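You operate a simulated robot arm through the tools that you are given. There is no shell and no other tool. Be economical: measure what you need, move in short steps, check, and stop when the job is done.

Carry out the task below with a simulated robot arm. There is one attempt and no reset: what you move stays moved.

Task
Fetch the white bottle marked "clear b" from the island top by the phone and stand it on the fourth left store shelf from the bottom. Fetch the zero cell and stand it on top of the brown carton on the corner end of the bench. Put the large beaker from the corner end of the bench on the orange tray. Open the tape drawer, take the ring labelled "F5" from the corner end of the bench and put it inside floor and shut the drawer again. Take the bottle from the corner end of the bench and put it on the right end of the back counter. Take the sponge from the right end of the back counter and leave it on the island top by the keyboard. Open the jugs door. Any order will do. Set down upright: white bottle, zero cell, large beaker, bottle.

The check looks at the end state, three seconds after you hand in, the way a careful person would. Anything else that was tipped, shoved, dropped, spilled or broken makes it a failure.

Robot
A 6-joint arm with a two-finger gripper on a trunk, on a base that drives. Base frame: it is fixed to the floor where the robot stands at the start and does not move with it; the origin is under the middle of the robot, x ahead of it, y to its left, z up; the surface under the hand at the start is at about z = 900. Lengths are in mm, angles in rad, forces in N, time in s.
With the tool pointing down near the work surface it reaches from about 440 to 820 mm from the robot's upright axis, wherever it stands. Its first joint turns from -2.897 to 2.897 rad. Places, roughly: bottle [3750, -2250, 1000]; carton [3750, -2500, 1000]; fourth left store shelf [300, 4200, 1300]; island top by the keyboard [1400, -100, 900]; jugs door [4100, -1400, 500]; large beaker [3250, -2250, 1000]; orange tray [1750, -2250, 1000]; right end of the back counter [4400, -1300, 900]; ring [3250, -2500, 1000]; sponge (7x10x4 cm) [4200, -1800, 900]; tape drawer [4200, -900, 700]; tape drawer floor [4300, -900, 700]; white bottle [750, -250, 1000]; zero cell [3250, -2500, 1000]. Payload 1.66 kg.
Tool frame: the origin (TCP) lies between the finger pads and is the grasp point; the fingertips stand 16 mm ahead of it; z points along the fingers, y is the line along which they close. Largest opening 111 mm; the body of the gripper starts 104 mm behind the TCP.
Orientation is that of the tool frame in the base frame, as a unit quaternion [x, y, z, w]. With the fingers straight down and closing along the base's y, the tool's x points along the base's -x, its y along +y and its z along -z.

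Tools
- The arm moves only by the tool step_arm. Its argument "increments" is one flat list of numbers, 7 for each row, row after row: the shift along the tool's x, y, z in m, then the turn, a rotation vector about the tool's x, y, z in degrees, then the closure, from 0 (fully open) to 1 (shut). In form: [dx, dy, dz, ax, ay, az, grip, dx, dy, dz, ax, ay, az, grip, ...]. A call has 1 to 8 rows; each row shifts and turns the commanded pose from where the row before left it, along the tool's axes as they then stand. A row lasts 0.2 s, in which the tool goes at most 50 mm and 0.15 rad; a call with a longer step from one row to the next is refused whole, and so is a gripper value outside its range. Where a pose cannot be reached the arm comes as near as it can. A force on the tool above 40 N (or 10 N above the force at the start of the call, whichever is more), or a blocked arm, ends the call early, and 0.2 s more pass. The fingers move at their own pace and stop on an object; they squeeze with about 32 N. The grip force told is the motor's: it shows also when the fingers shut on nothing. Time passes only in rows, and 0.2 s behind the last, so rows that do not move let the fingers close. The reply holds the time, the measured pose of the TCP, the force on the tool along the base axes, the opening and the grip force, in the units named above and with some noise, with the torque about the TCP (base axes, N m) and any sound that the robot's microphone picked up, and new pictures: "views" is both (left out), scene, wrist or none.
- Cameras (640 x 400 px; columns grow to the right, rows downward): "scene" is now at [47.8, 157.6, 1650.6]; the picture's right is [-0.40, -0.92, 0.00], its down [-0.70, 0.30, -0.65] and it looks along [0.59, -0.26, -0.76] (base axes); focal length 283 px, centre (320, 200). "wrist" rides on the gripper at [70, 14, -143] in the tool frame; the picture's right is [-0.19, 0.98, 0.00], its down [-0.87, -0.17, -0.47] and it looks along [-0.46, -0.09, 0.88] (tool axes); focal length 230 px, centre (320, 200). There is no depth. A picture from a camera that has moved, and an enlarged one, comes with that camera's place and axes in the base frame and with its lens.
- slide_trunk(by): slides the trunk up (or, below 0, down) by that many mm; the arm and the scene camera ride with it, the base frame stays. It gives what a move gives, with no picture.
- roll_base(legs): drives the robot by 1 to 6 legs, each [ahead, left, turn to the left] in mm, mm and rad, along the robot's own axes; the way and the turn of a leg run together, so that a leg with both is an arc; at most 1500 mm and 3.142 rad a leg. The arm and the cameras ride along, it lands a little off, and it stops where it bumps. It gives what a move gives, and a new picture of the scene camera.
- aim_head(pan, tilt): turns the head with the scene camera to pan (to the left, within 2.094 rad either way) and tilt (down, from -0.506 to 1.204), counted from straight ahead of the robot. It gives what a move gives, and a new picture of the scene camera.
- enlarge(camera, box): a new picture of the part [left, top, right, bottom] of that camera's present view, enlarged. The clock stands still meanwhile.
- sign_off(): hands the job in; it is judged then, once.

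Go step by step. Nothing tells you exact positions but the pictures and the camera data: compare them with the known pose of the tool, close in by small moves and look again before you grip or let go. The budget is 217 turns and 260 pictures, counting those below and the enlarged ones. Unless the task says otherwise, let go and move clear before handing in.

The tools are called after "Call:" as a command line: name --argument value ..., lists and objects as JSON in quotes. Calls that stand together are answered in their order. step_arm: Moves the arm, as the interface text tells. Its arguments: {"type":"object","properties":{"increments":{"type":"array","items":{"type":"number"}},"views":{"type":"string","enum":["both","scene","wrist","none"]}},"required":["increments"]} The other tools are called the same way: slide_trunk (by) slides the trunk up or down; roll_base (legs) drives the base; aim_head (pan, tilt) turns the head that bears the scene camera; enlarge (camera, box) takes an enlarged picture of a part of a camera's view; sign_off () hands the job in.

At the start:

```text
t: 0.0
eef_pos: [458.5, -73.6, 1125.4]
tool_rot: [0.0, 1.0, 0.0, 0.0]
force: [-0.9, -0.6, -0.2]
moment: [-0.01, -0.01, 0.0]
gripper_width: 111.2
gripper_force: 0.1
trunk travel left (down, up): [-250.0, 340.0]
robot x, y, heading: [-0.8, -0.9, -0.0]
head pan, tilt: [-0.408, 0.869]
```

scene: 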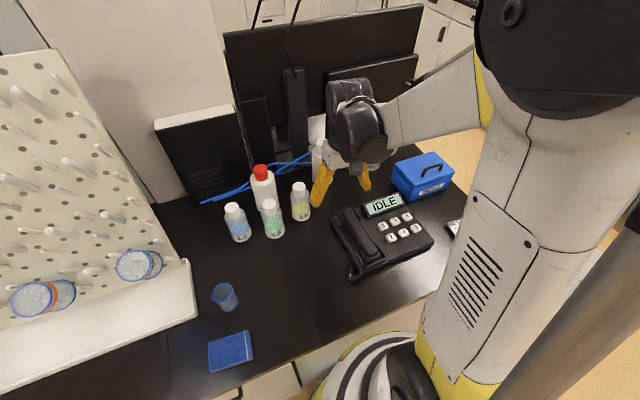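
wrist: 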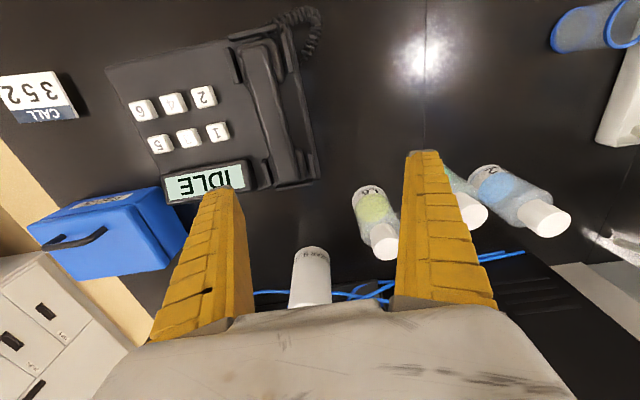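

I see the phone, several bottles, and a white bottle half-hidden behind the gripper. I will enlarge both views to find "clear b".

Call:
enlarge --camera "wrist" --box '[240, 160, 560, 330]'

Call:
enlarge --camera "scene" --box '[200, 100, 480, 275]'

```text
2.00 times, centred on (400, 245) of wrist
camera zoom: at [388.8, -60.1, 1268.6], right [0.19, 0.98, 0.0], down [0.87, -0.17, 0.47], along [0.46, -0.09, -0.88], focal length 460 px, centre (160, 110)
```

zoom: 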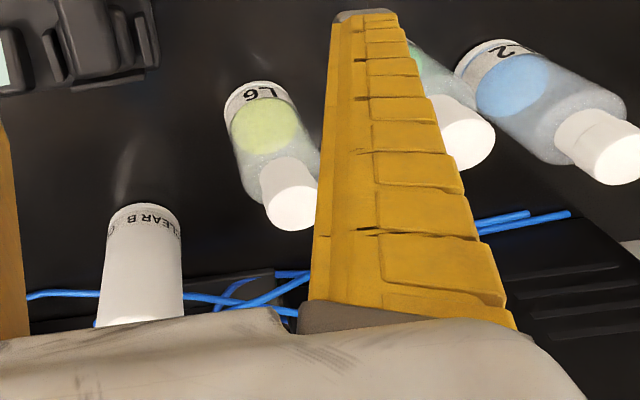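

```text
2.29 times, centred on (340, 188) of scene
camera zoom: at [47.8, 157.6, 1650.6], right [-0.4, -0.92, 0.0], down [-0.7, 0.3, -0.65], along [0.59, -0.26, -0.76], focal length 648 px, centre (274, 229)
```

zoom: 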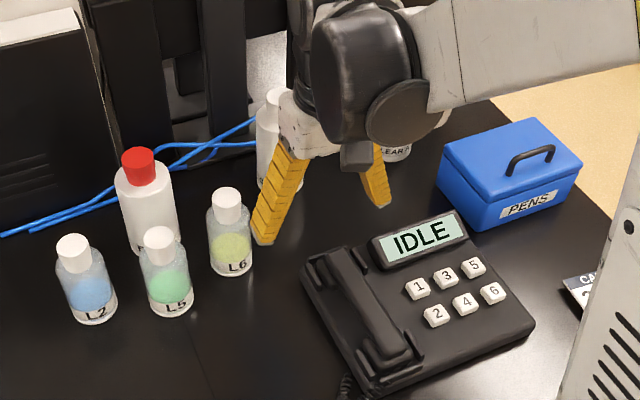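

CLEAR B seems to be at about (705,-135). I'll move the hand left and up to see it clearly, then survey the rooms.

Call:
step_arm --increments '[0, 0.0, -0.05, 0, 0, 0, 0, 0, 0.05, -0.04, 0, 0, 0, 0, 0, 0.05, 0, 0, 0, 0, 0, 0, 0.05, 0, 0, 0, 0, 0, 0, 0.05, 0, 0, 0, 0, 0]' --views "both"

Call:
aim_head --pan 1.5 --tilt 0.2

Call:
aim_head --pan -0.4 --tilt 0.2

Call:
aim_head --pan -1.4 --tilt 0.3

```text
refused: row 2 steps farther than a row can; nothing moved
```

```text
t: 1.9
eef_pos: [459.5, -73.7, 1126.0]
tool_rot: [0.001, 1.0, 0.0, 0.0]
force: [-0.1, -0.5, -0.1]
moment: [0.02, -0.01, 0.0]
gripper_width: 110.8
gripper_force: 0.0
trunk travel left (down, up): [-250.0, 340.0]
robot x, y, heading: [-4.3, -1.0, -0.002]
head pan, tilt: [1.499, 0.201]
camera scene: at [-16.3, 281.2, 1709.7], right [1.0, -0.07, 0.0], down [-0.01, -0.2, -0.98], along [0.07, 0.98, -0.2], focal length 283 px, centre (320, 200)
```

scene: 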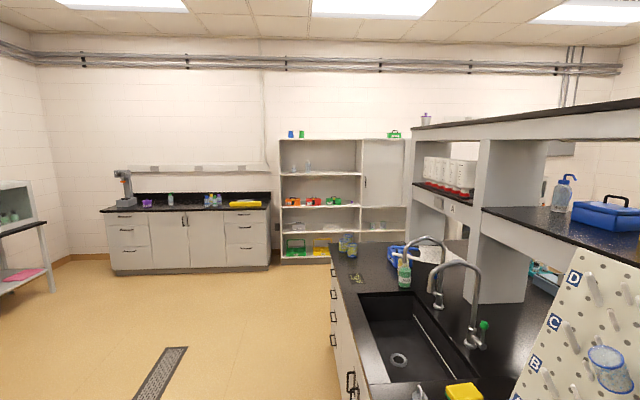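

```text
t: 3.7
eef_pos: [458.7, -74.6, 1126.7]
tool_rot: [0.0, 1.0, 0.001, 0.0]
force: [-0.4, -0.5, -0.2]
moment: [-0.03, 0.0, -0.01]
gripper_width: 110.8
gripper_force: 0.0
trunk travel left (down, up): [-250.0, 340.0]
robot x, y, heading: [-0.1, -3.8, 0.002]
head pan, tilt: [-0.4, 0.201]
camera scene: at [62.9, 152.1, 1709.8], right [-0.39, -0.92, 0.0], down [-0.18, 0.08, -0.98], along [0.9, -0.38, -0.2], focal length 283 px, centre (320, 200)
```

scene: 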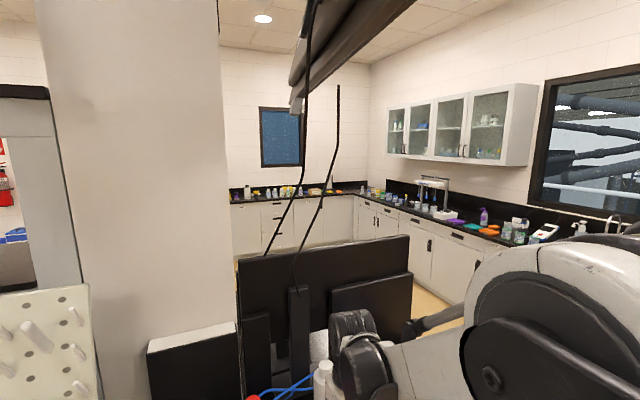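

```text
t: 5.0
eef_pos: [460.0, -74.4, 1126.3]
tool_rot: [0.001, 1.0, 0.0, 0.0]
force: [0.1, -0.7, 0.6]
moment: [0.01, -0.03, 0.01]
gripper_width: 111.2
gripper_force: 0.1
trunk travel left (down, up): [-250.0, 340.0]
robot x, y, heading: [-0.4, 3.1, 0.005]
head pan, tilt: [-1.4, 0.3]
camera scene: at [-7.0, 96.3, 1700.5], right [-0.99, -0.17, 0.0], down [-0.05, 0.29, -0.96], along [0.16, -0.94, -0.3], focal length 283 px, centre (320, 200)
```

scene: 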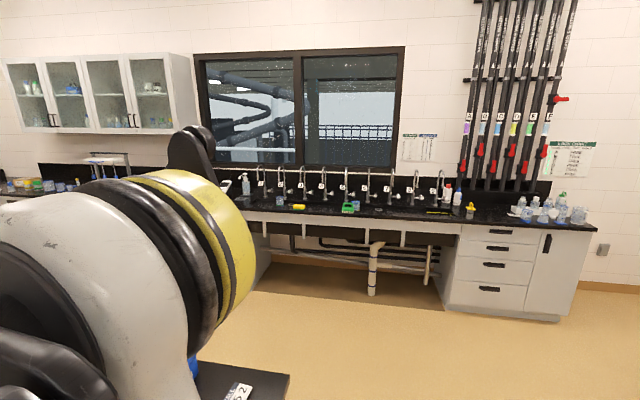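

The store shelf unit stands in the +y direction, the bench along -y, and the back counter along +x. Now I clear the hand and look at CLEAR B.

Call:
step_arm --increments '[0, 0.0, -0.05, 0, 0, 0, 0, 0, 0.03, -0.03, 0, 0, 0, 0, 0, 0.05, 0, 0, 0, 0, 0, 0, 0.05, 0, 0, 0, 0, 0, 0, 0.05, 0, 0, 0, 0, 0, 0, 0.05, 0, 0, 0, 0, 0, 0, 0.05, 0, 0, 0, 0, 0]' --views "wrist"

Call:
aim_head --pan -0.3 --tilt 0.8

```text
t: 6.6
eef_pos: [456.8, 206.1, 1204.0]
tool_rot: [0.001, 1.0, -0.001, 0.001]
force: [-0.3, 0.8, 0.2]
moment: [-0.04, -0.02, 0.01]
gripper_width: 111.0
gripper_force: 0.1
trunk travel left (down, up): [-250.0, 340.0]
robot x, y, heading: [1.8, -1.0, 0.001]
head pan, tilt: [-1.4, 0.3]
camera wrist: at [386.8, 220.6, 1346.3], right [0.19, 0.98, 0.0], down [0.87, -0.17, 0.47], along [0.46, -0.09, -0.88], focal length 230 px, centre (320, 200)
```

wrist: 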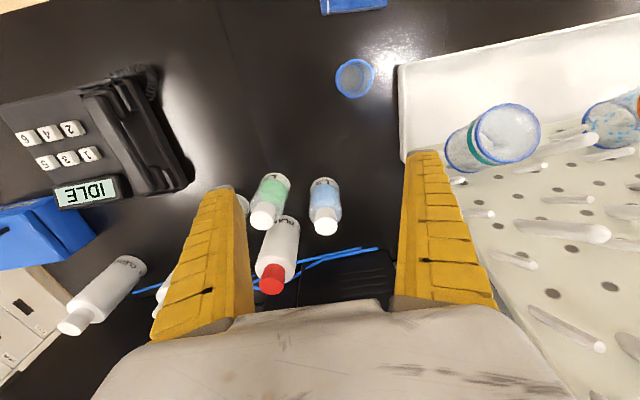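

```text
t: 7.9
eef_pos: [457.2, 203.9, 1204.1]
tool_rot: [0.0, 1.0, 0.0, 0.0]
force: [0.1, -1.0, 0.4]
moment: [0.01, -0.03, -0.02]
gripper_width: 110.9
gripper_force: 0.0
trunk travel left (down, up): [-250.0, 340.0]
robot x, y, heading: [-0.6, -0.3, 0.002]
head pan, tilt: [-0.3, 0.799]
camera scene: at [54.0, 164.3, 1656.1], right [-0.3, -0.96, 0.0], down [-0.68, 0.21, -0.7], along [0.67, -0.21, -0.72], focal length 283 px, centre (320, 200)
```

scene: 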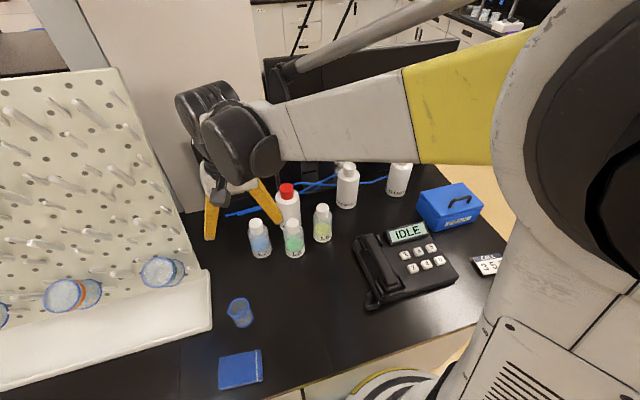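

Call:
enlarge --camera "scene" --box '[240, 140, 480, 290]'

```text
2.67 times, centred on (360, 215) of scene
camera zoom: at [54.0, 164.3, 1656.1], right [-0.3, -0.96, 0.0], down [-0.68, 0.21, -0.7], along [0.67, -0.21, -0.72], focal length 755 px, centre (213, 160)
```

zoom: 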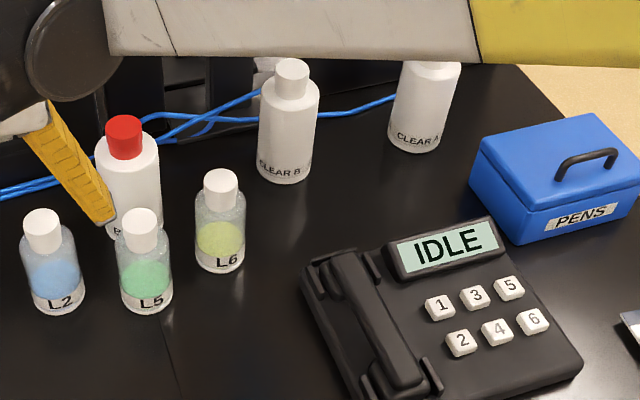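

CLEAR B stands at about (710,-144), 185 mm tall, with L6 and CLEAR A clear of the approach. I'll go there with the tool pitched 45° forward so the same grip suits the shelf.

Call:
step_arm --increments '[0, -0.0495, 0, 0, -6.43, 0, 0, 0, -0.0495, 0, 0, -6.43, 0, 0, 0, -0.0495, 0, 0, -6.43, 0, 0, 0, -0.0495, 0, 0, -6.43, 0, 0, 0, -0.0495, 0, 0, -6.43, 0, 0, 0, -0.0495, 0, 0, -6.43, 0, 0, 0, -0.0495, 0, 0, -6.42, 0, 0]' --views "both"

```text
t: 9.5
eef_pos: [460.2, -138.0, 1206.9]
tool_rot: [0.0, 0.924, 0.0, 0.383]
force: [0.1, 0.1, 0.5]
moment: [-0.01, 0.01, 0.0]
gripper_width: 110.8
gripper_force: 0.0
trunk travel left (down, up): [-250.0, 340.0]
robot x, y, heading: [-1.5, 2.6, 0.0]
head pan, tilt: [-0.3, 0.799]
camera scene: at [54.6, 163.5, 1656.2], right [-0.3, -0.96, 0.0], down [-0.69, 0.21, -0.7], along [0.67, -0.21, -0.72], focal length 283 px, centre (320, 200)
camera wrist: at [310.0, -123.9, 1258.8], right [0.14, 0.98, 0.13], down [0.28, -0.17, 0.95], along [0.95, -0.09, -0.29], focal length 230 px, centre (320, 200)
```

scene: 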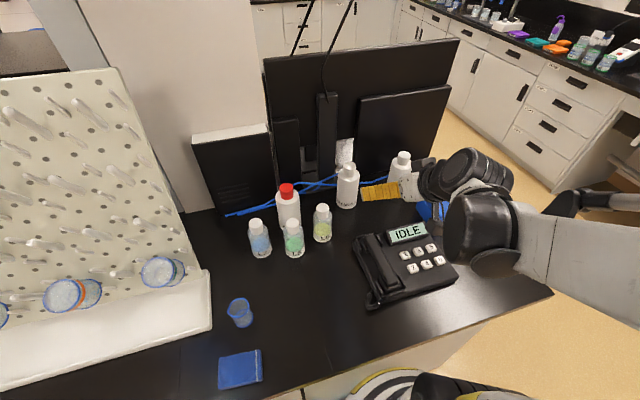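
wrist: 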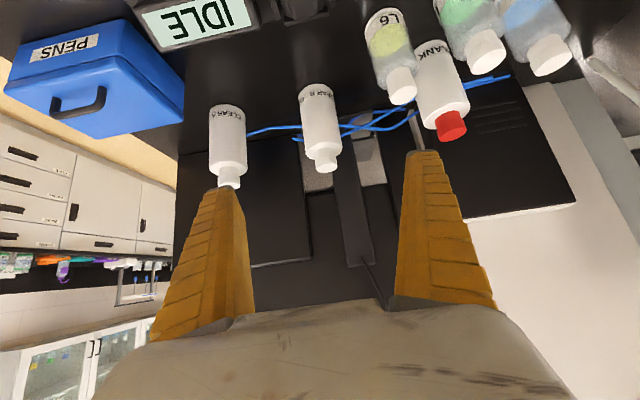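

The bottle is lined up along the tool axis. I approach 200 mm first and check.

Call:
step_arm --increments '[-0.023, -0.005, 0.04, 0, 0, 0, 0, 0, 0, 0.05, 0, 0, 0, 0, 0, 0, 0.05, 0, 0, 0, 0, 0, 0, 0.05, 0, 0, 0, 0]' --views "both"

```text
t: 10.5
eef_pos: [612.0, -143.1, 1089.3]
tool_rot: [0.001, 0.924, -0.001, 0.383]
force: [-0.6, -0.1, 0.1]
moment: [0.0, 0.02, 0.0]
gripper_width: 110.9
gripper_force: 0.1
trunk travel left (down, up): [-250.0, 340.0]
robot x, y, heading: [-1.3, 2.4, -0.001]
head pan, tilt: [-0.3, 0.799]
camera scene: at [55.8, 164.2, 1656.0], right [-0.3, -0.96, 0.0], down [-0.69, 0.21, -0.7], along [0.67, -0.21, -0.72], focal length 283 px, centre (320, 200)
camera wrist: at [462.5, -129.4, 1141.1], right [0.13, 0.98, 0.13], down [0.28, -0.17, 0.95], along [0.95, -0.09, -0.3], focal length 230 px, centre (320, 200)
```

scene: 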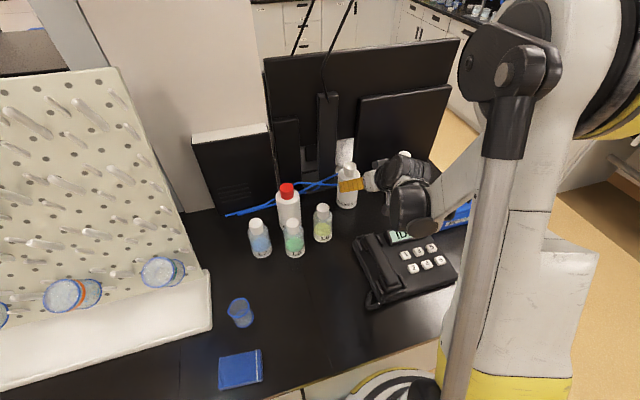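
wrist: 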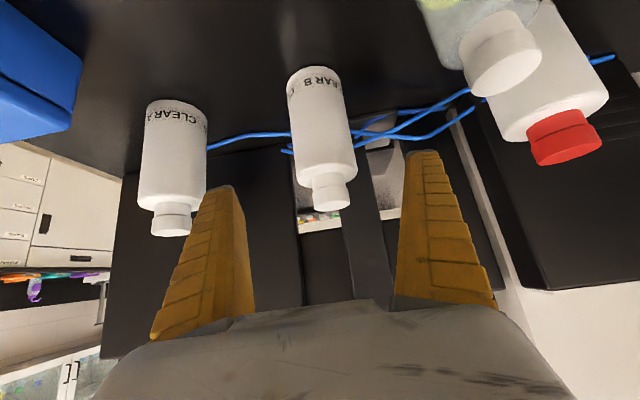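

Alignment is good; the bottle centre is about y=-139. I advance the remaining 140 mm and close.

Call:
step_arm --increments '[0, 0.004, 0.04, 0, 0, 0, 0, 0, 0, 0.04, 0, 0, 0, 0, 0, 0, 0.04, 0, 0, 0, 0, 0, 0, 0.02, 0, 0, 0, 0]' --views "both"

```text
t: 11.5
eef_pos: [710.4, -142.2, 989.9]
tool_rot: [0.0, 0.924, 0.001, 0.383]
force: [0.3, -0.1, 1.0]
moment: [0.01, 0.01, 0.01]
gripper_width: 110.9
gripper_force: 0.0
trunk travel left (down, up): [-250.0, 340.0]
robot x, y, heading: [1.0, -0.9, -0.001]
head pan, tilt: [-0.3, 0.799]
camera scene: at [54.4, 164.4, 1656.1], right [-0.3, -0.96, 0.0], down [-0.69, 0.21, -0.7], along [0.67, -0.21, -0.72], focal length 283 px, centre (320, 200)
camera wrist: at [559.4, -128.6, 1042.9], right [0.13, 0.98, 0.13], down [0.28, -0.17, 0.95], along [0.95, -0.09, -0.3], focal length 230 px, centre (320, 200)
```

scene: 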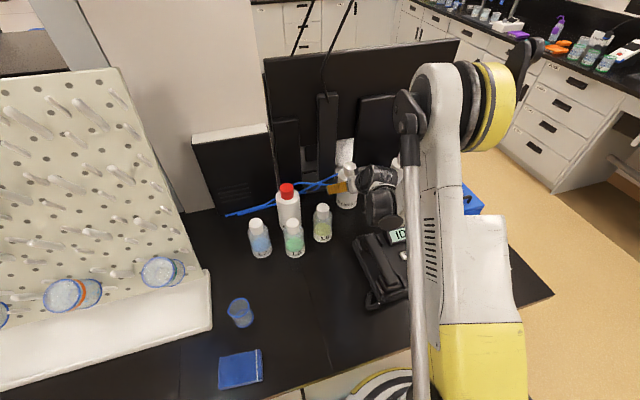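
wrist: 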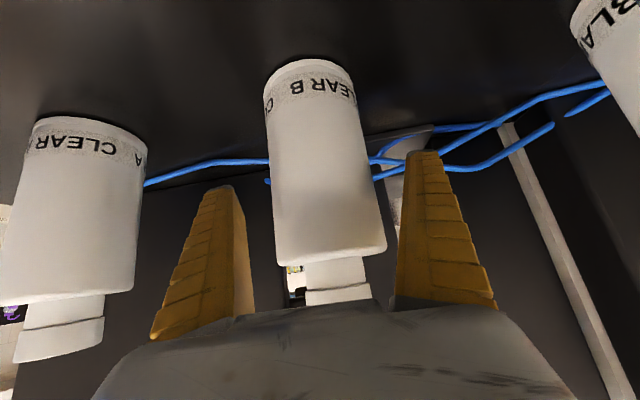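

The bottle is between the fingers. I nudge by a few mm, then close.

Call:
step_arm --increments '[-0.005, 0.005, 0.005, 0, 0, 0, 0, 0, 0, 0, 0, 0, 0, 1, 0, 0, 0, 0, 0, 0, 1, 0, 0, 0, 0, 0, 0, 1]' --views "wrist"

```text
t: 12.5
eef_pos: [716.6, -138.3, 989.5]
tool_rot: [0.001, 0.924, 0.0, 0.382]
force: [-0.1, -0.1, -0.3]
moment: [-0.02, -0.01, -0.01]
gripper_width: 72.6
gripper_force: 31.8
trunk travel left (down, up): [-250.0, 340.0]
robot x, y, heading: [-2.8, -4.4, 0.002]
head pan, tilt: [-0.3, 0.799]
camera wrist: at [566.1, -123.5, 1041.5], right [0.13, 0.98, 0.13], down [0.28, -0.17, 0.95], along [0.95, -0.09, -0.3], focal length 230 px, centre (320, 200)
```

wrist: 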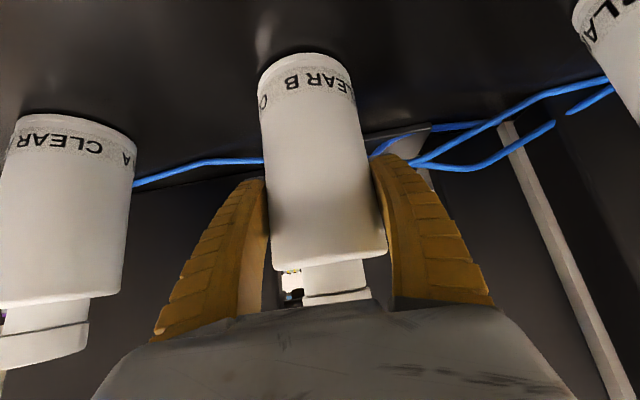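

Gripped (72.6 mm). Lift straight up, then retract.

Call:
step_arm --increments '[-0.02, 0, -0.02, 0, 0, 0, 1, -0.03, 0, -0.03, 0, 0, 0, 1, -0.03, 0, -0.03, 0, 0, 0, 1, -0.035, 0, -0.035, 0, 0, 0, 1, 0.03, 0, -0.03, 0, 0, 0, 1, 0.035, 0, -0.035, 0, 0, 0, 1, 0.035, 0, -0.035, 0, 0, 0, 1, 0.035, 0, -0.035, 0, 0, 0, 1]' --views "both"

Call:
aim_head --pan 1.5 --tilt 0.7

Call:
aim_head --pan 0.6 --tilt 0.9

```text
t: 14.3
eef_pos: [522.9, -133.7, 1155.1]
tool_rot: [-0.001, 0.924, 0.0, 0.383]
force: [0.4, 0.0, -3.7]
moment: [0.01, 0.0, 0.02]
gripper_width: 72.6
gripper_force: 32.3
trunk travel left (down, up): [-250.0, 340.0]
robot x, y, heading: [-0.1, -0.9, 0.003]
head pan, tilt: [-0.3, 0.799]
camera scene: at [52.5, 164.8, 1656.2], right [-0.3, -0.96, 0.0], down [-0.68, 0.21, -0.7], along [0.67, -0.21, -0.72], focal length 283 px, centre (320, 200)
camera wrist: at [371.9, -120.0, 1207.2], right [0.13, 0.98, 0.13], down [0.28, -0.17, 0.95], along [0.95, -0.09, -0.3], focal length 230 px, centre (320, 200)
```

scene: 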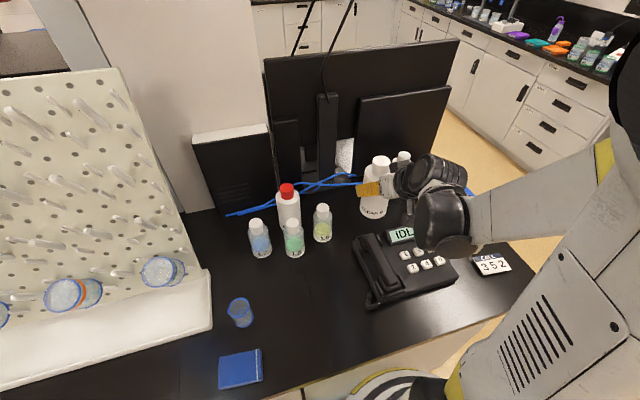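
wrist: 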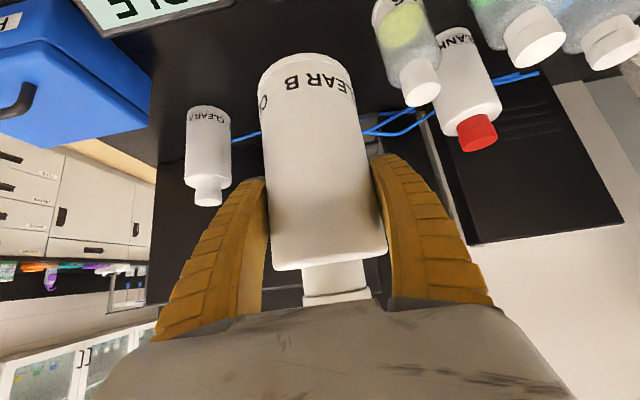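

```text
t: 16.1
eef_pos: [525.1, -134.3, 1155.0]
tool_rot: [0.0, 0.924, 0.0, 0.383]
force: [-0.4, 0.2, -3.0]
moment: [-0.01, 0.02, 0.0]
gripper_width: 72.7
gripper_force: 32.1
trunk travel left (down, up): [-250.0, 340.0]
robot x, y, heading: [0.7, -2.3, 0.002]
head pan, tilt: [1.499, 0.7]
camera scene: at [-16.6, 272.9, 1664.4], right [1.0, -0.07, 0.0], down [-0.05, -0.64, -0.76], along [0.06, 0.76, -0.64], focal length 283 px, centre (320, 200)
```

scene: 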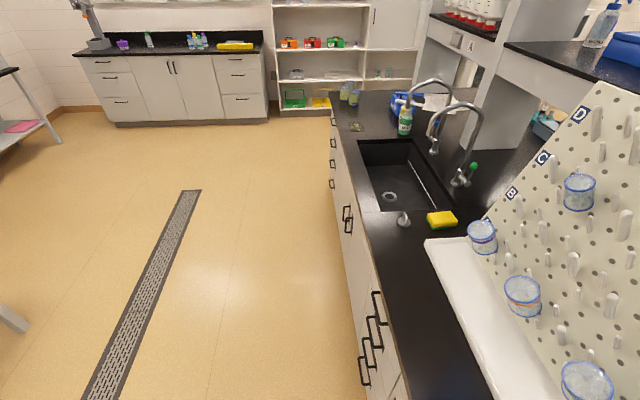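

```text
t: 17.3
eef_pos: [525.5, -134.0, 1154.4]
tool_rot: [0.0, 0.924, 0.001, 0.383]
force: [-0.6, -0.3, -3.1]
moment: [0.0, -0.01, -0.02]
gripper_width: 72.7
gripper_force: 32.2
trunk travel left (down, up): [-250.0, 340.0]
robot x, y, heading: [-1.1, 3.6, -0.002]
head pan, tilt: [0.6, 0.901]
camera scene: at [39.5, 231.0, 1648.2], right [0.57, -0.82, 0.0], down [-0.65, -0.44, -0.62], along [0.51, 0.35, -0.78], focal length 283 px, centre (320, 200)
```

scene: 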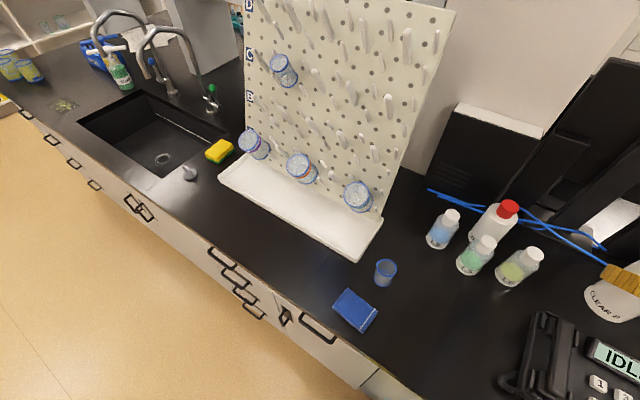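

Bottle held. The island front edge is at x≈200 and it ends near y≈2480; I back off, turn left, and drive to the store shelf, stopping short of it.

Call:
roll_base --legs '[[-500, 0, 0], [0, 0, 1.5708], [1500, 0, 0], [1450, 0, 0], [0, -850, 0]]'

Call:
aim_head --pan 0.0 --tilt 0.35

```text
t: 42.1
eef_pos: [687.2, 3477.3, 1155.1]
tool_rot: [-0.644, 0.663, 0.266, 0.274]
force: [0.4, -0.2, -3.9]
moment: [-0.03, 0.05, 0.0]
gripper_width: 72.7
gripper_force: 32.1
trunk travel left (down, up): [-250.0, 340.0]
robot x, y, heading: [537.1, 2956.2, 1.542]
head pan, tilt: [0.6, 0.901]
camera scene: at [303.4, 3004.9, 1648.3], right [0.84, 0.54, 0.0], down [0.42, -0.66, -0.62], along [-0.34, 0.52, -0.78], focal length 283 px, centre (320, 200)
```

scene: 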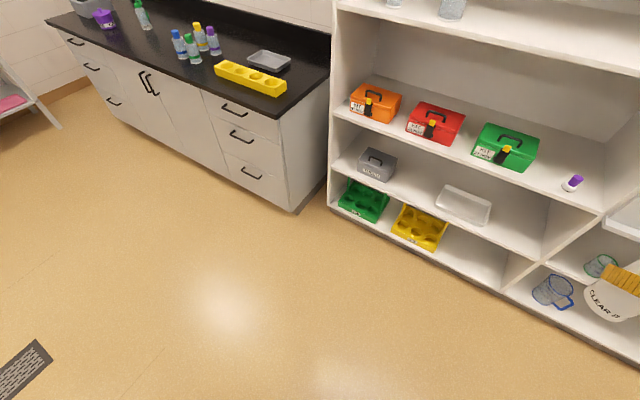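

```text
t: 43.1
eef_pos: [686.1, 3478.5, 1156.1]
tool_rot: [-0.644, 0.662, 0.267, 0.275]
force: [0.3, 0.2, -3.6]
moment: [0.02, -0.04, 0.0]
gripper_width: 73.0
gripper_force: 31.7
trunk travel left (down, up): [-250.0, 340.0]
robot x, y, heading: [538.2, 2958.9, 1.546]
head pan, tilt: [0.0, 0.351]
camera scene: at [346.3, 3034.6, 1695.7], right [1.0, -0.03, 0.0], down [-0.01, -0.34, -0.94], along [0.03, 0.94, -0.34], focal length 283 px, centre (320, 200)
```

scene: 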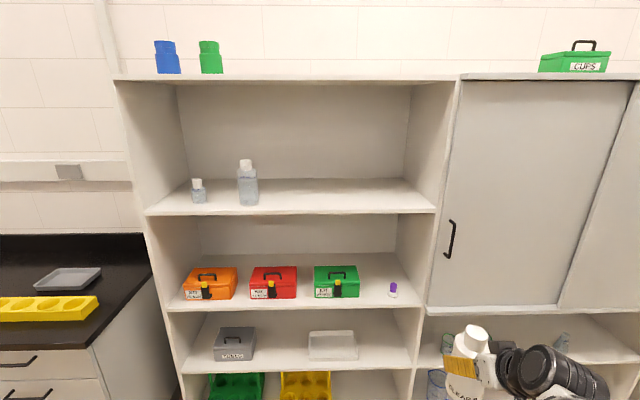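

The fourth left shelf (two bottles on it, free on the right) has its front edge at about y=3990, z≈1300. I raise the trunk, shift left so the bottle faces x≈450, and look from there.

Call:
slide_trunk --by 290

Call:
roll_base --legs '[[250, 236, 0.025]]'

Call:
aim_head --pan -0.3 --tilt 0.7

```text
t: 46.0
eef_pos: [684.9, 3479.6, 1445.6]
tool_rot: [-0.644, 0.662, 0.266, 0.274]
force: [-0.7, 0.0, -2.7]
moment: [0.04, -0.03, 0.0]
gripper_width: 73.0
gripper_force: 32.0
trunk travel left (down, up): [-540.0, 50.0]
robot x, y, heading: [537.9, 2960.2, 1.543]
head pan, tilt: [0.0, 0.351]
```

```text
t: 48.3
eef_pos: [432.6, 3740.4, 1445.2]
tool_rot: [0.654, -0.653, -0.27, -0.27]
force: [0.2, 0.5, -4.8]
moment: [-0.03, 0.0, 0.0]
gripper_width: 73.0
gripper_force: 32.3
trunk travel left (down, up): [-540.0, 50.0]
robot x, y, heading: [301.0, 3217.4, 1.57]
head pan, tilt: [0.0, 0.351]
camera scene: at [105.7, 3286.7, 1985.7], right [1.0, 0.0, 0.0], down [0.0, -0.34, -0.94], along [0.0, 0.94, -0.34], focal length 283 px, centre (320, 200)
```

scene: 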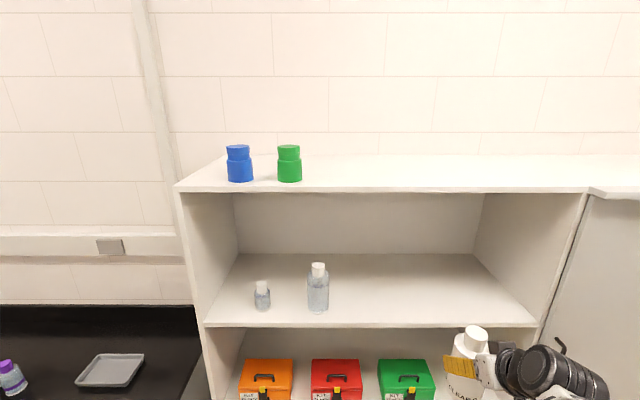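

```text
t: 49.1
eef_pos: [432.8, 3738.9, 1444.6]
tool_rot: [0.654, -0.653, -0.271, -0.27]
force: [0.0, -0.5, -4.4]
moment: [-0.05, 0.01, -0.02]
gripper_width: 72.7
gripper_force: 32.2
trunk travel left (down, up): [-540.0, 50.0]
robot x, y, heading: [299.3, 3215.1, 1.573]
head pan, tilt: [-0.3, 0.7]
camera scene: at [131.5, 3274.0, 1954.4], right [0.96, -0.29, 0.0], down [-0.19, -0.62, -0.77], along [0.22, 0.73, -0.64], focal length 283 px, centre (320, 200)
```

scene: 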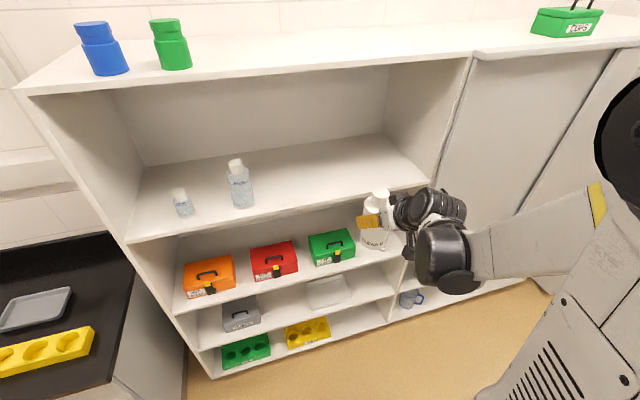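

Triangulated: shelf top z≈1300, front edge y≈4018. The bottle bottom is at ≈1355, so I drive 360 mm forward to bring it over the shelf.

Call:
roll_base --legs '[[180, 0, 0]]'

Call:
roll_base --legs '[[185, 0, 0]]'

```text
t: 50.6
eef_pos: [433.5, 3917.0, 1445.4]
tool_rot: [0.654, -0.654, -0.27, -0.27]
force: [-0.6, 1.0, -4.2]
moment: [-0.02, 0.02, 0.0]
gripper_width: 72.9
gripper_force: 31.8
trunk travel left (down, up): [-540.0, 50.0]
robot x, y, heading: [302.3, 3391.8, 1.573]
head pan, tilt: [-0.3, 0.7]
camera scene: at [131.2, 3453.0, 1954.3], right [0.95, -0.3, 0.0], down [-0.19, -0.62, -0.76], along [0.23, 0.73, -0.64], focal length 283 px, centre (320, 200)
```

scene: 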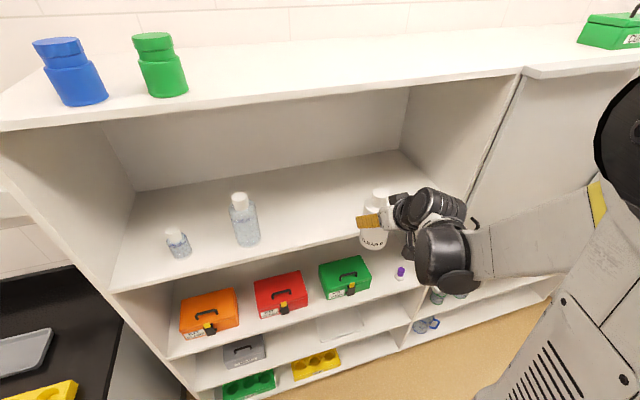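

```text
t: 52.1
eef_pos: [434.9, 4099.2, 1444.4]
tool_rot: [-0.653, 0.654, 0.27, 0.27]
force: [1.2, -0.6, -4.3]
moment: [-0.03, 0.0, 0.01]
gripper_width: 72.8
gripper_force: 32.3
trunk travel left (down, up): [-540.0, 50.0]
robot x, y, heading: [299.2, 3576.5, 1.569]
head pan, tilt: [-0.3, 0.7]
camera scene: at [131.5, 3634.7, 1954.3], right [0.95, -0.3, 0.0], down [-0.19, -0.62, -0.76], along [0.23, 0.73, -0.64], focal length 283 px, centre (320, 200)
```

scene: 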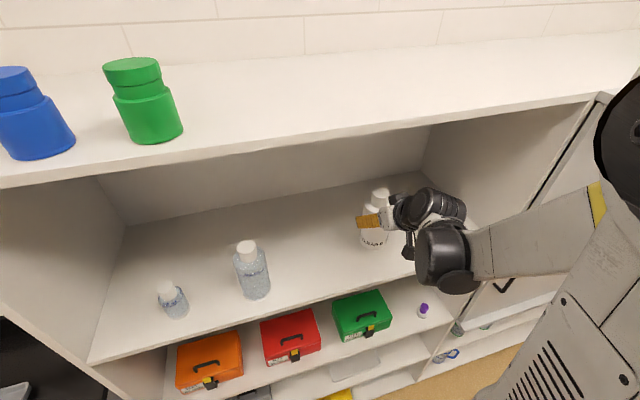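

The bottle is over the shelf. I lower it 48 mm, then feel for contact.

Call:
step_arm --increments '[0.0142, 0, 0.0142, 0, 0, 0, 1, 0.0142, 0, 0.0142, 0, 0, 0, 1, 0.0057, 0, 0.0057, 0, 0, 0, 1]' --views "scene"

Call:
step_arm --increments '[0.0014, 0, 0.0014, 0, 0, 0, 1, 0.0014, 0, 0.0014, 0, 0, 0, 1]' --views "none"

Call:
step_arm --increments '[0.0014, 0, 0.0014, 0, 0, 0, 1]' --views "wrist"

```text
t: 53.0
eef_pos: [433.9, 4097.0, 1396.9]
tool_rot: [-0.652, 0.654, 0.27, 0.271]
force: [-0.4, 0.2, -3.6]
moment: [0.0, 0.04, 0.03]
gripper_width: 72.8
gripper_force: 32.3
trunk travel left (down, up): [-540.0, 50.0]
robot x, y, heading: [296.1, 3576.4, 1.572]
head pan, tilt: [-0.3, 0.7]
camera scene: at [131.6, 3632.7, 1954.4], right [0.95, -0.3, 0.0], down [-0.19, -0.61, -0.77], along [0.23, 0.73, -0.64], focal length 283 px, centre (320, 200)
```

scene: 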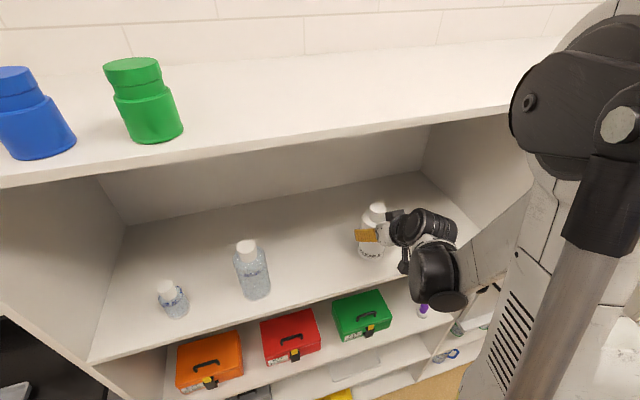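

```text
t: 53.5
eef_pos: [434.2, 4097.6, 1392.3]
tool_rot: [-0.652, 0.654, 0.27, 0.272]
force: [-0.3, -0.4, -3.5]
moment: [0.02, -0.01, -0.02]
gripper_width: 73.0
gripper_force: 31.6
trunk travel left (down, up): [-540.0, 50.0]
robot x, y, heading: [297.4, 3573.9, 1.565]
head pan, tilt: [-0.3, 0.7]
```

```text
t: 54.0
eef_pos: [434.1, 4098.3, 1390.3]
tool_rot: [-0.652, 0.654, 0.27, 0.271]
force: [-0.7, 0.7, -1.9]
moment: [0.03, 0.08, 0.01]
gripper_width: 72.9
gripper_force: 31.7
trunk travel left (down, up): [-540.0, 50.0]
robot x, y, heading: [298.3, 3572.7, 1.571]
head pan, tilt: [-0.3, 0.7]
camera wrist: at [419.9, 3947.8, 1441.5], right [-0.98, 0.14, 0.13], down [0.17, 0.28, 0.95], along [0.09, 0.95, -0.3], focal length 230 px, centre (320, 200)
```

wrist: 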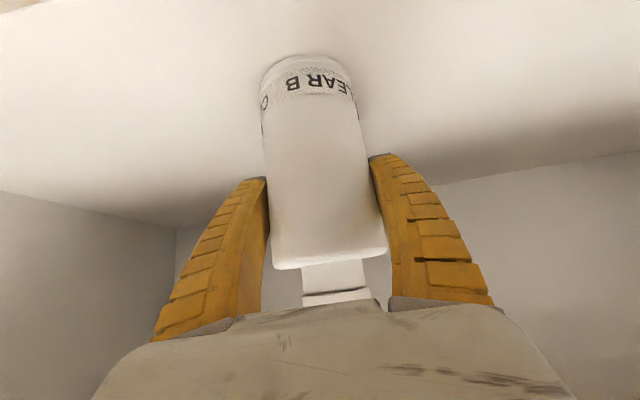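

Force is dropping, so it's just about touching. One more 1–2 mm down, then release.

Call:
step_arm --increments '[0.0011, 0, 0.0011, 0, 0, 0, 1, 0, 0, 0, 0, 0, 0, 1]' --views "none"

```text
t: 54.5
eef_pos: [435.0, 4098.0, 1389.4]
tool_rot: [-0.653, 0.653, 0.272, 0.272]
force: [2.4, 7.3, 23.9]
moment: [-0.15, 0.09, 0.04]
gripper_width: 73.3
gripper_force: 32.2
trunk travel left (down, up): [-540.0, 50.0]
robot x, y, heading: [298.1, 3571.2, 1.568]
head pan, tilt: [-0.3, 0.7]
```

Contact felt (24 N). I ease up slightly, open, and retreat along the tool axis.

Call:
step_arm --increments '[-0.0005, 0, -0.0005, 0, 0, 0, 1, 0, 0, 0, 0, 0, 0, 0, 0, 0, 0, 0, 0, 0, 0, 0, 0, 0, 0, 0, 0, 0, 0, 0, -0.03, 0, 0, 0, 0, 0, 0, -0.04, 0, 0, 0, 0, 0, 0, -0.04, 0, 0, 0, 0, 0, 0, -0.04, 0, 0, 0, 0]' --views "both"

```text
t: 56.4
eef_pos: [431.6, 3989.7, 1499.7]
tool_rot: [-0.652, 0.653, 0.271, 0.272]
force: [0.7, -1.4, 0.2]
moment: [0.02, 0.01, -0.02]
gripper_width: 111.1
gripper_force: 0.0
trunk travel left (down, up): [-540.0, 50.0]
robot x, y, heading: [300.2, 3575.0, 1.569]
head pan, tilt: [-0.3, 0.7]
camera scene: at [129.3, 3629.2, 1954.3], right [0.95, -0.3, 0.0], down [-0.19, -0.61, -0.77], along [0.23, 0.73, -0.64], focal length 283 px, centre (320, 200)
camera wrist: at [416.9, 3839.1, 1551.2], right [-0.98, 0.14, 0.13], down [0.17, 0.28, 0.95], along [0.09, 0.95, -0.29], focal length 230 px, centre (320, 200)
```

scene: 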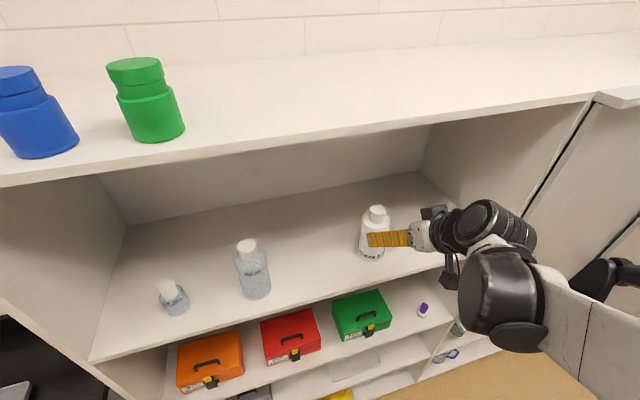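
wrist: 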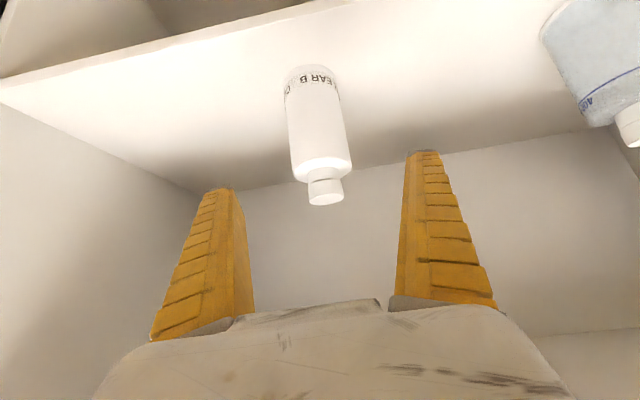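

The white bottle stands well. I back off, lower the trunk and look east for the way to the back counter and bench.

Call:
roll_base --legs '[[-620, 0, 0]]'

Call:
slide_trunk --by -290

Call:
aim_head --pan -1.6 --tilt 0.45

Call:
aim_head --pan -2.09 --tilt 0.45

```text
t: 59.9
eef_pos: [434.0, 3363.4, 1499.0]
tool_rot: [-0.646, 0.66, 0.268, 0.273]
force: [0.5, -0.3, 0.1]
moment: [-0.01, -0.01, 0.01]
gripper_width: 111.1
gripper_force: 0.1
trunk travel left (down, up): [-540.0, 50.0]
robot x, y, heading: [292.5, 2946.8, 1.55]
head pan, tilt: [-0.3, 0.7]
camera scene: at [125.0, 3010.0, 1954.3], right [0.95, -0.32, 0.0], down [-0.2, -0.61, -0.77], along [0.24, 0.73, -0.64], focal length 283 px, centre (320, 200)
```

scene: 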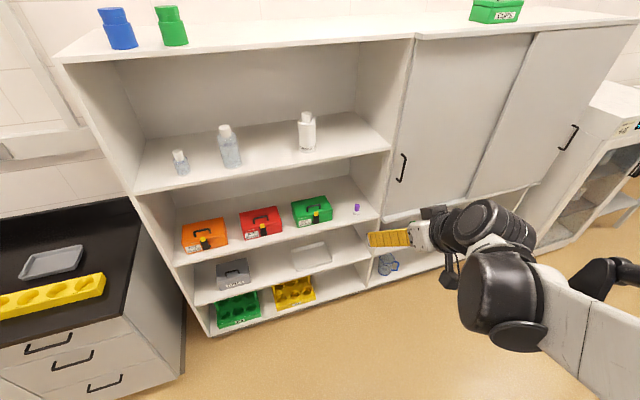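

```text
t: 62.8
eef_pos: [434.4, 3363.6, 1208.5]
tool_rot: [-0.646, 0.661, 0.268, 0.274]
force: [0.7, -0.4, 0.2]
moment: [0.02, 0.02, 0.0]
gripper_width: 111.0
gripper_force: 0.0
trunk travel left (down, up): [-250.0, 340.0]
robot x, y, heading: [291.3, 2946.0, 1.551]
head pan, tilt: [-0.3, 0.7]
```

```text
t: 64.2
eef_pos: [433.9, 3364.5, 1208.0]
tool_rot: [-0.645, 0.661, 0.267, 0.274]
force: [1.2, -0.1, 0.6]
moment: [0.03, -0.02, -0.02]
gripper_width: 110.8
gripper_force: 0.0
trunk travel left (down, up): [-250.0, 340.0]
robot x, y, heading: [289.7, 2948.4, 1.55]
head pan, tilt: [-1.6, 0.45]
camera scene: at [161.6, 2991.5, 1673.7], right [0.7, -0.72, 0.0], down [-0.4, -0.39, -0.83], along [0.6, 0.58, -0.56], focal length 283 px, centre (320, 200)
```

scene: 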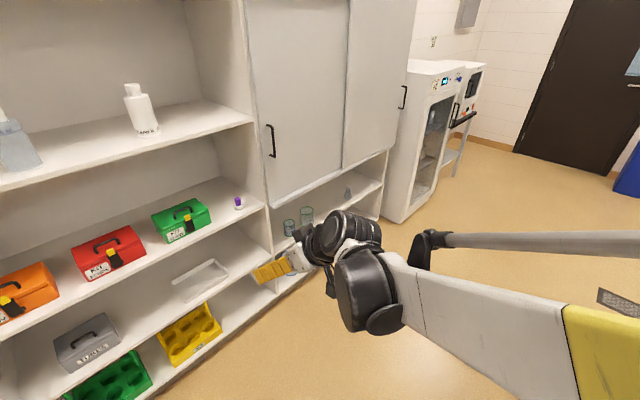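

```text
t: 65.2
eef_pos: [434.9, 3364.2, 1209.6]
tool_rot: [-0.646, 0.661, 0.267, 0.274]
force: [-0.1, 0.7, 0.5]
moment: [-0.01, -0.02, 0.01]
gripper_width: 110.8
gripper_force: 0.1
trunk travel left (down, up): [-250.0, 340.0]
robot x, y, heading: [289.3, 2950.2, 1.546]
head pan, tilt: [-2.089, 0.45]
camera scene: at [161.9, 2991.7, 1674.6], right [0.7, -0.72, 0.0], down [-0.4, -0.38, -0.84], along [0.6, 0.58, -0.55], focal length 283 px, centre (320, 200)
```

scene: 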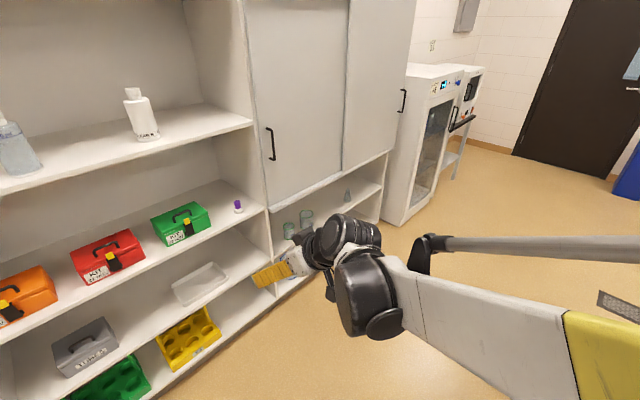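

The head seems hindered on that side; I turn the robot to face +x and look again.

Call:
roll_base --legs '[[0, 0, -1.55]]'

Call:
aim_head --pan -0.7 --tilt 0.45

```text
t: 69.3
eef_pos: [713.9, 2822.8, 1208.9]
tool_rot: [-0.009, 0.924, 0.004, 0.383]
force: [0.0, 0.2, -0.3]
moment: [-0.01, -0.01, -0.01]
gripper_width: 110.8
gripper_force: 0.0
trunk travel left (down, up): [-250.0, 340.0]
robot x, y, heading: [292.2, 2950.5, 0.021]
head pan, tilt: [-2.089, 0.45]
camera scene: at [330.1, 3073.2, 1678.6], right [-0.68, -0.73, 0.0], down [-0.37, 0.35, -0.86], along [0.63, -0.59, -0.51], focal length 283 px, centre (320, 200)
```

scene: 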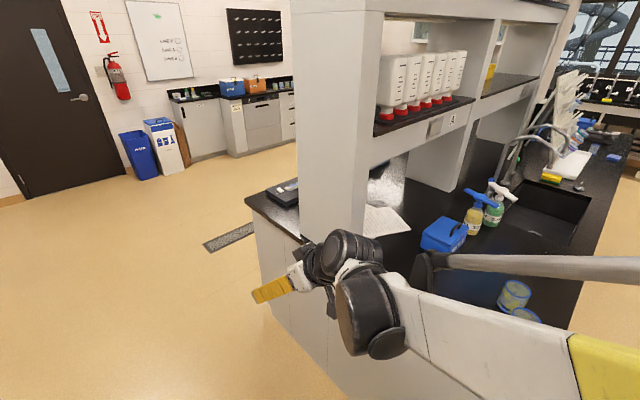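

```text
t: 70.8
eef_pos: [713.0, 2822.8, 1207.8]
tool_rot: [-0.009, 0.924, 0.004, 0.382]
force: [0.3, -0.3, -0.9]
moment: [-0.04, 0.03, 0.01]
gripper_width: 110.8
gripper_force: 0.0
trunk travel left (down, up): [-250.0, 340.0]
robot x, y, heading: [291.2, 2946.9, 0.019]
head pan, tilt: [-0.7, 0.45]
camera scene: at [336.1, 3077.0, 1686.5], right [-0.63, -0.78, 0.0], down [-0.34, 0.27, -0.9], along [0.7, -0.57, -0.44], focal length 283 px, centre (320, 200)
```

scene: 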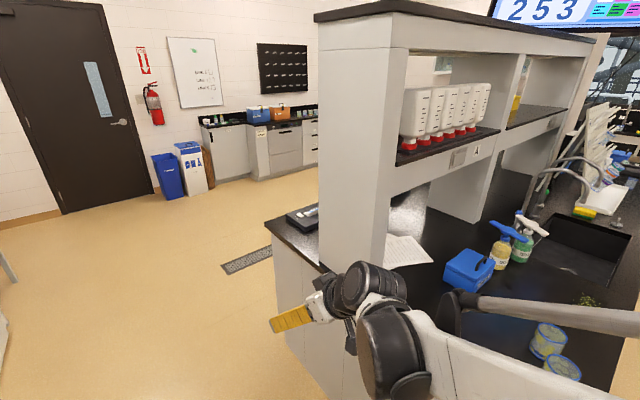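

The east aisle (x≈1600–3900) looks free. I drive to about (2800,2950), turn to face -y and look.

Call:
roll_base --legs '[[1300, 0, -0.02], [1250, 0, 0], [0, 0, -1.57]]'

Call:
aim_head --pan 0.3 --tilt 0.3

```text
t: 87.2
eef_pos: [2692.9, 2497.9, 1209.3]
tool_rot: [0.67, 0.636, -0.278, 0.264]
force: [0.0, -0.2, 0.1]
moment: [0.0, 0.03, 0.04]
gripper_width: 110.9
gripper_force: 0.0
trunk travel left (down, up): [-250.0, 340.0]
robot x, y, heading: [2850.4, 2907.7, -1.624]
head pan, tilt: [-0.7, 0.45]
camera scene: at [2973.0, 2850.4, 1686.5], right [-0.73, 0.68, 0.0], down [0.3, 0.32, -0.9], along [-0.62, -0.66, -0.44], focal length 283 px, centre (320, 200)
```

scene: 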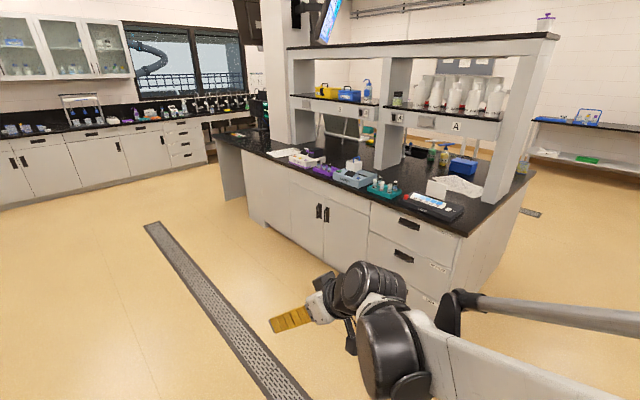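

```text
t: 88.5
eef_pos: [2693.4, 2496.9, 1208.1]
tool_rot: [0.67, 0.636, -0.278, 0.263]
force: [-0.1, 0.9, -0.2]
moment: [-0.02, 0.01, -0.02]
gripper_width: 111.0
gripper_force: 0.2
trunk travel left (down, up): [-250.0, 340.0]
robot x, y, heading: [2846.2, 2910.4, -1.622]
head pan, tilt: [0.3, 0.3]
camera scene: at [3058.6, 2826.9, 1700.5], right [-0.97, -0.24, 0.0], down [-0.07, 0.29, -0.96], along [0.23, -0.93, -0.3], focal length 283 px, centre (320, 200)
```

scene: 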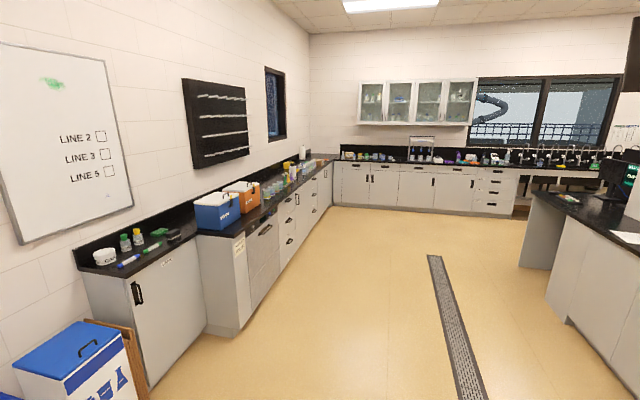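

Free all the way. I drive to about (3350,-1150) facing the bench's corner end.

Call:
roll_base --legs '[[0, 0, 0.052], [1500, 0, 0], [1500, 0, 0], [1050, 0, 0], [0, 500, 0]]'

Call:
aim_head --pan 0.0 --tilt 0.5

```text
t: 111.0
eef_pos: [3147.3, -1582.5, 1208.0]
tool_rot: [0.656, 0.651, -0.271, 0.27]
force: [-0.4, 0.3, 0.6]
moment: [-0.01, 0.05, -0.03]
gripper_width: 110.9
gripper_force: 0.0
trunk travel left (down, up): [-250.0, 340.0]
robot x, y, heading: [3281.0, -1163.3, -1.582]
head pan, tilt: [0.3, 0.3]
camera scene: at [3497.4, -1236.7, 1700.4], right [-0.96, -0.29, 0.0], down [-0.09, 0.28, -0.96], along [0.27, -0.91, -0.3], focal length 283 px, centre (320, 200)
```

scene: 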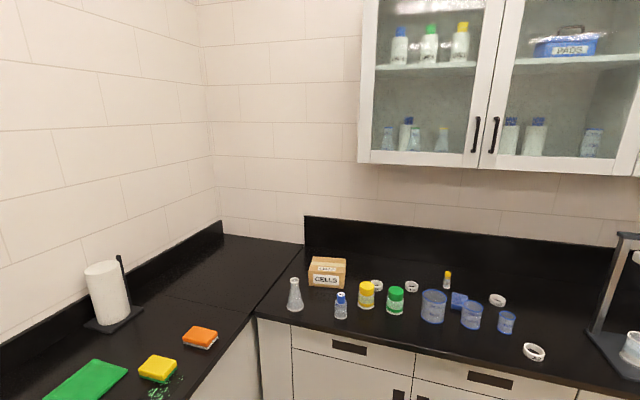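

```text
t: 111.8
eef_pos: [3145.8, -1583.4, 1208.9]
tool_rot: [0.656, 0.65, -0.271, 0.269]
force: [0.4, 0.4, -0.6]
moment: [0.02, -0.01, 0.02]
gripper_width: 110.7
gripper_force: 0.1
trunk travel left (down, up): [-250.0, 340.0]
robot x, y, heading: [3279.4, -1165.6, -1.577]
head pan, tilt: [0.0, 0.499]
camera scene: at [3469.2, -1238.3, 1682.1], right [-1.0, 0.01, 0.0], down [0.0, 0.48, -0.88], along [-0.01, -0.88, -0.48], focal length 283 px, centre (320, 200)
```

scene: 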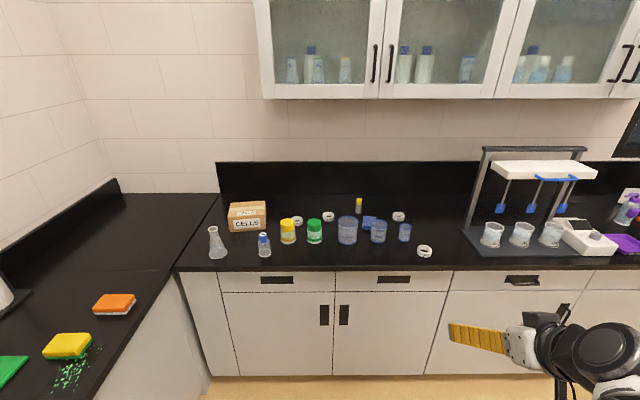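

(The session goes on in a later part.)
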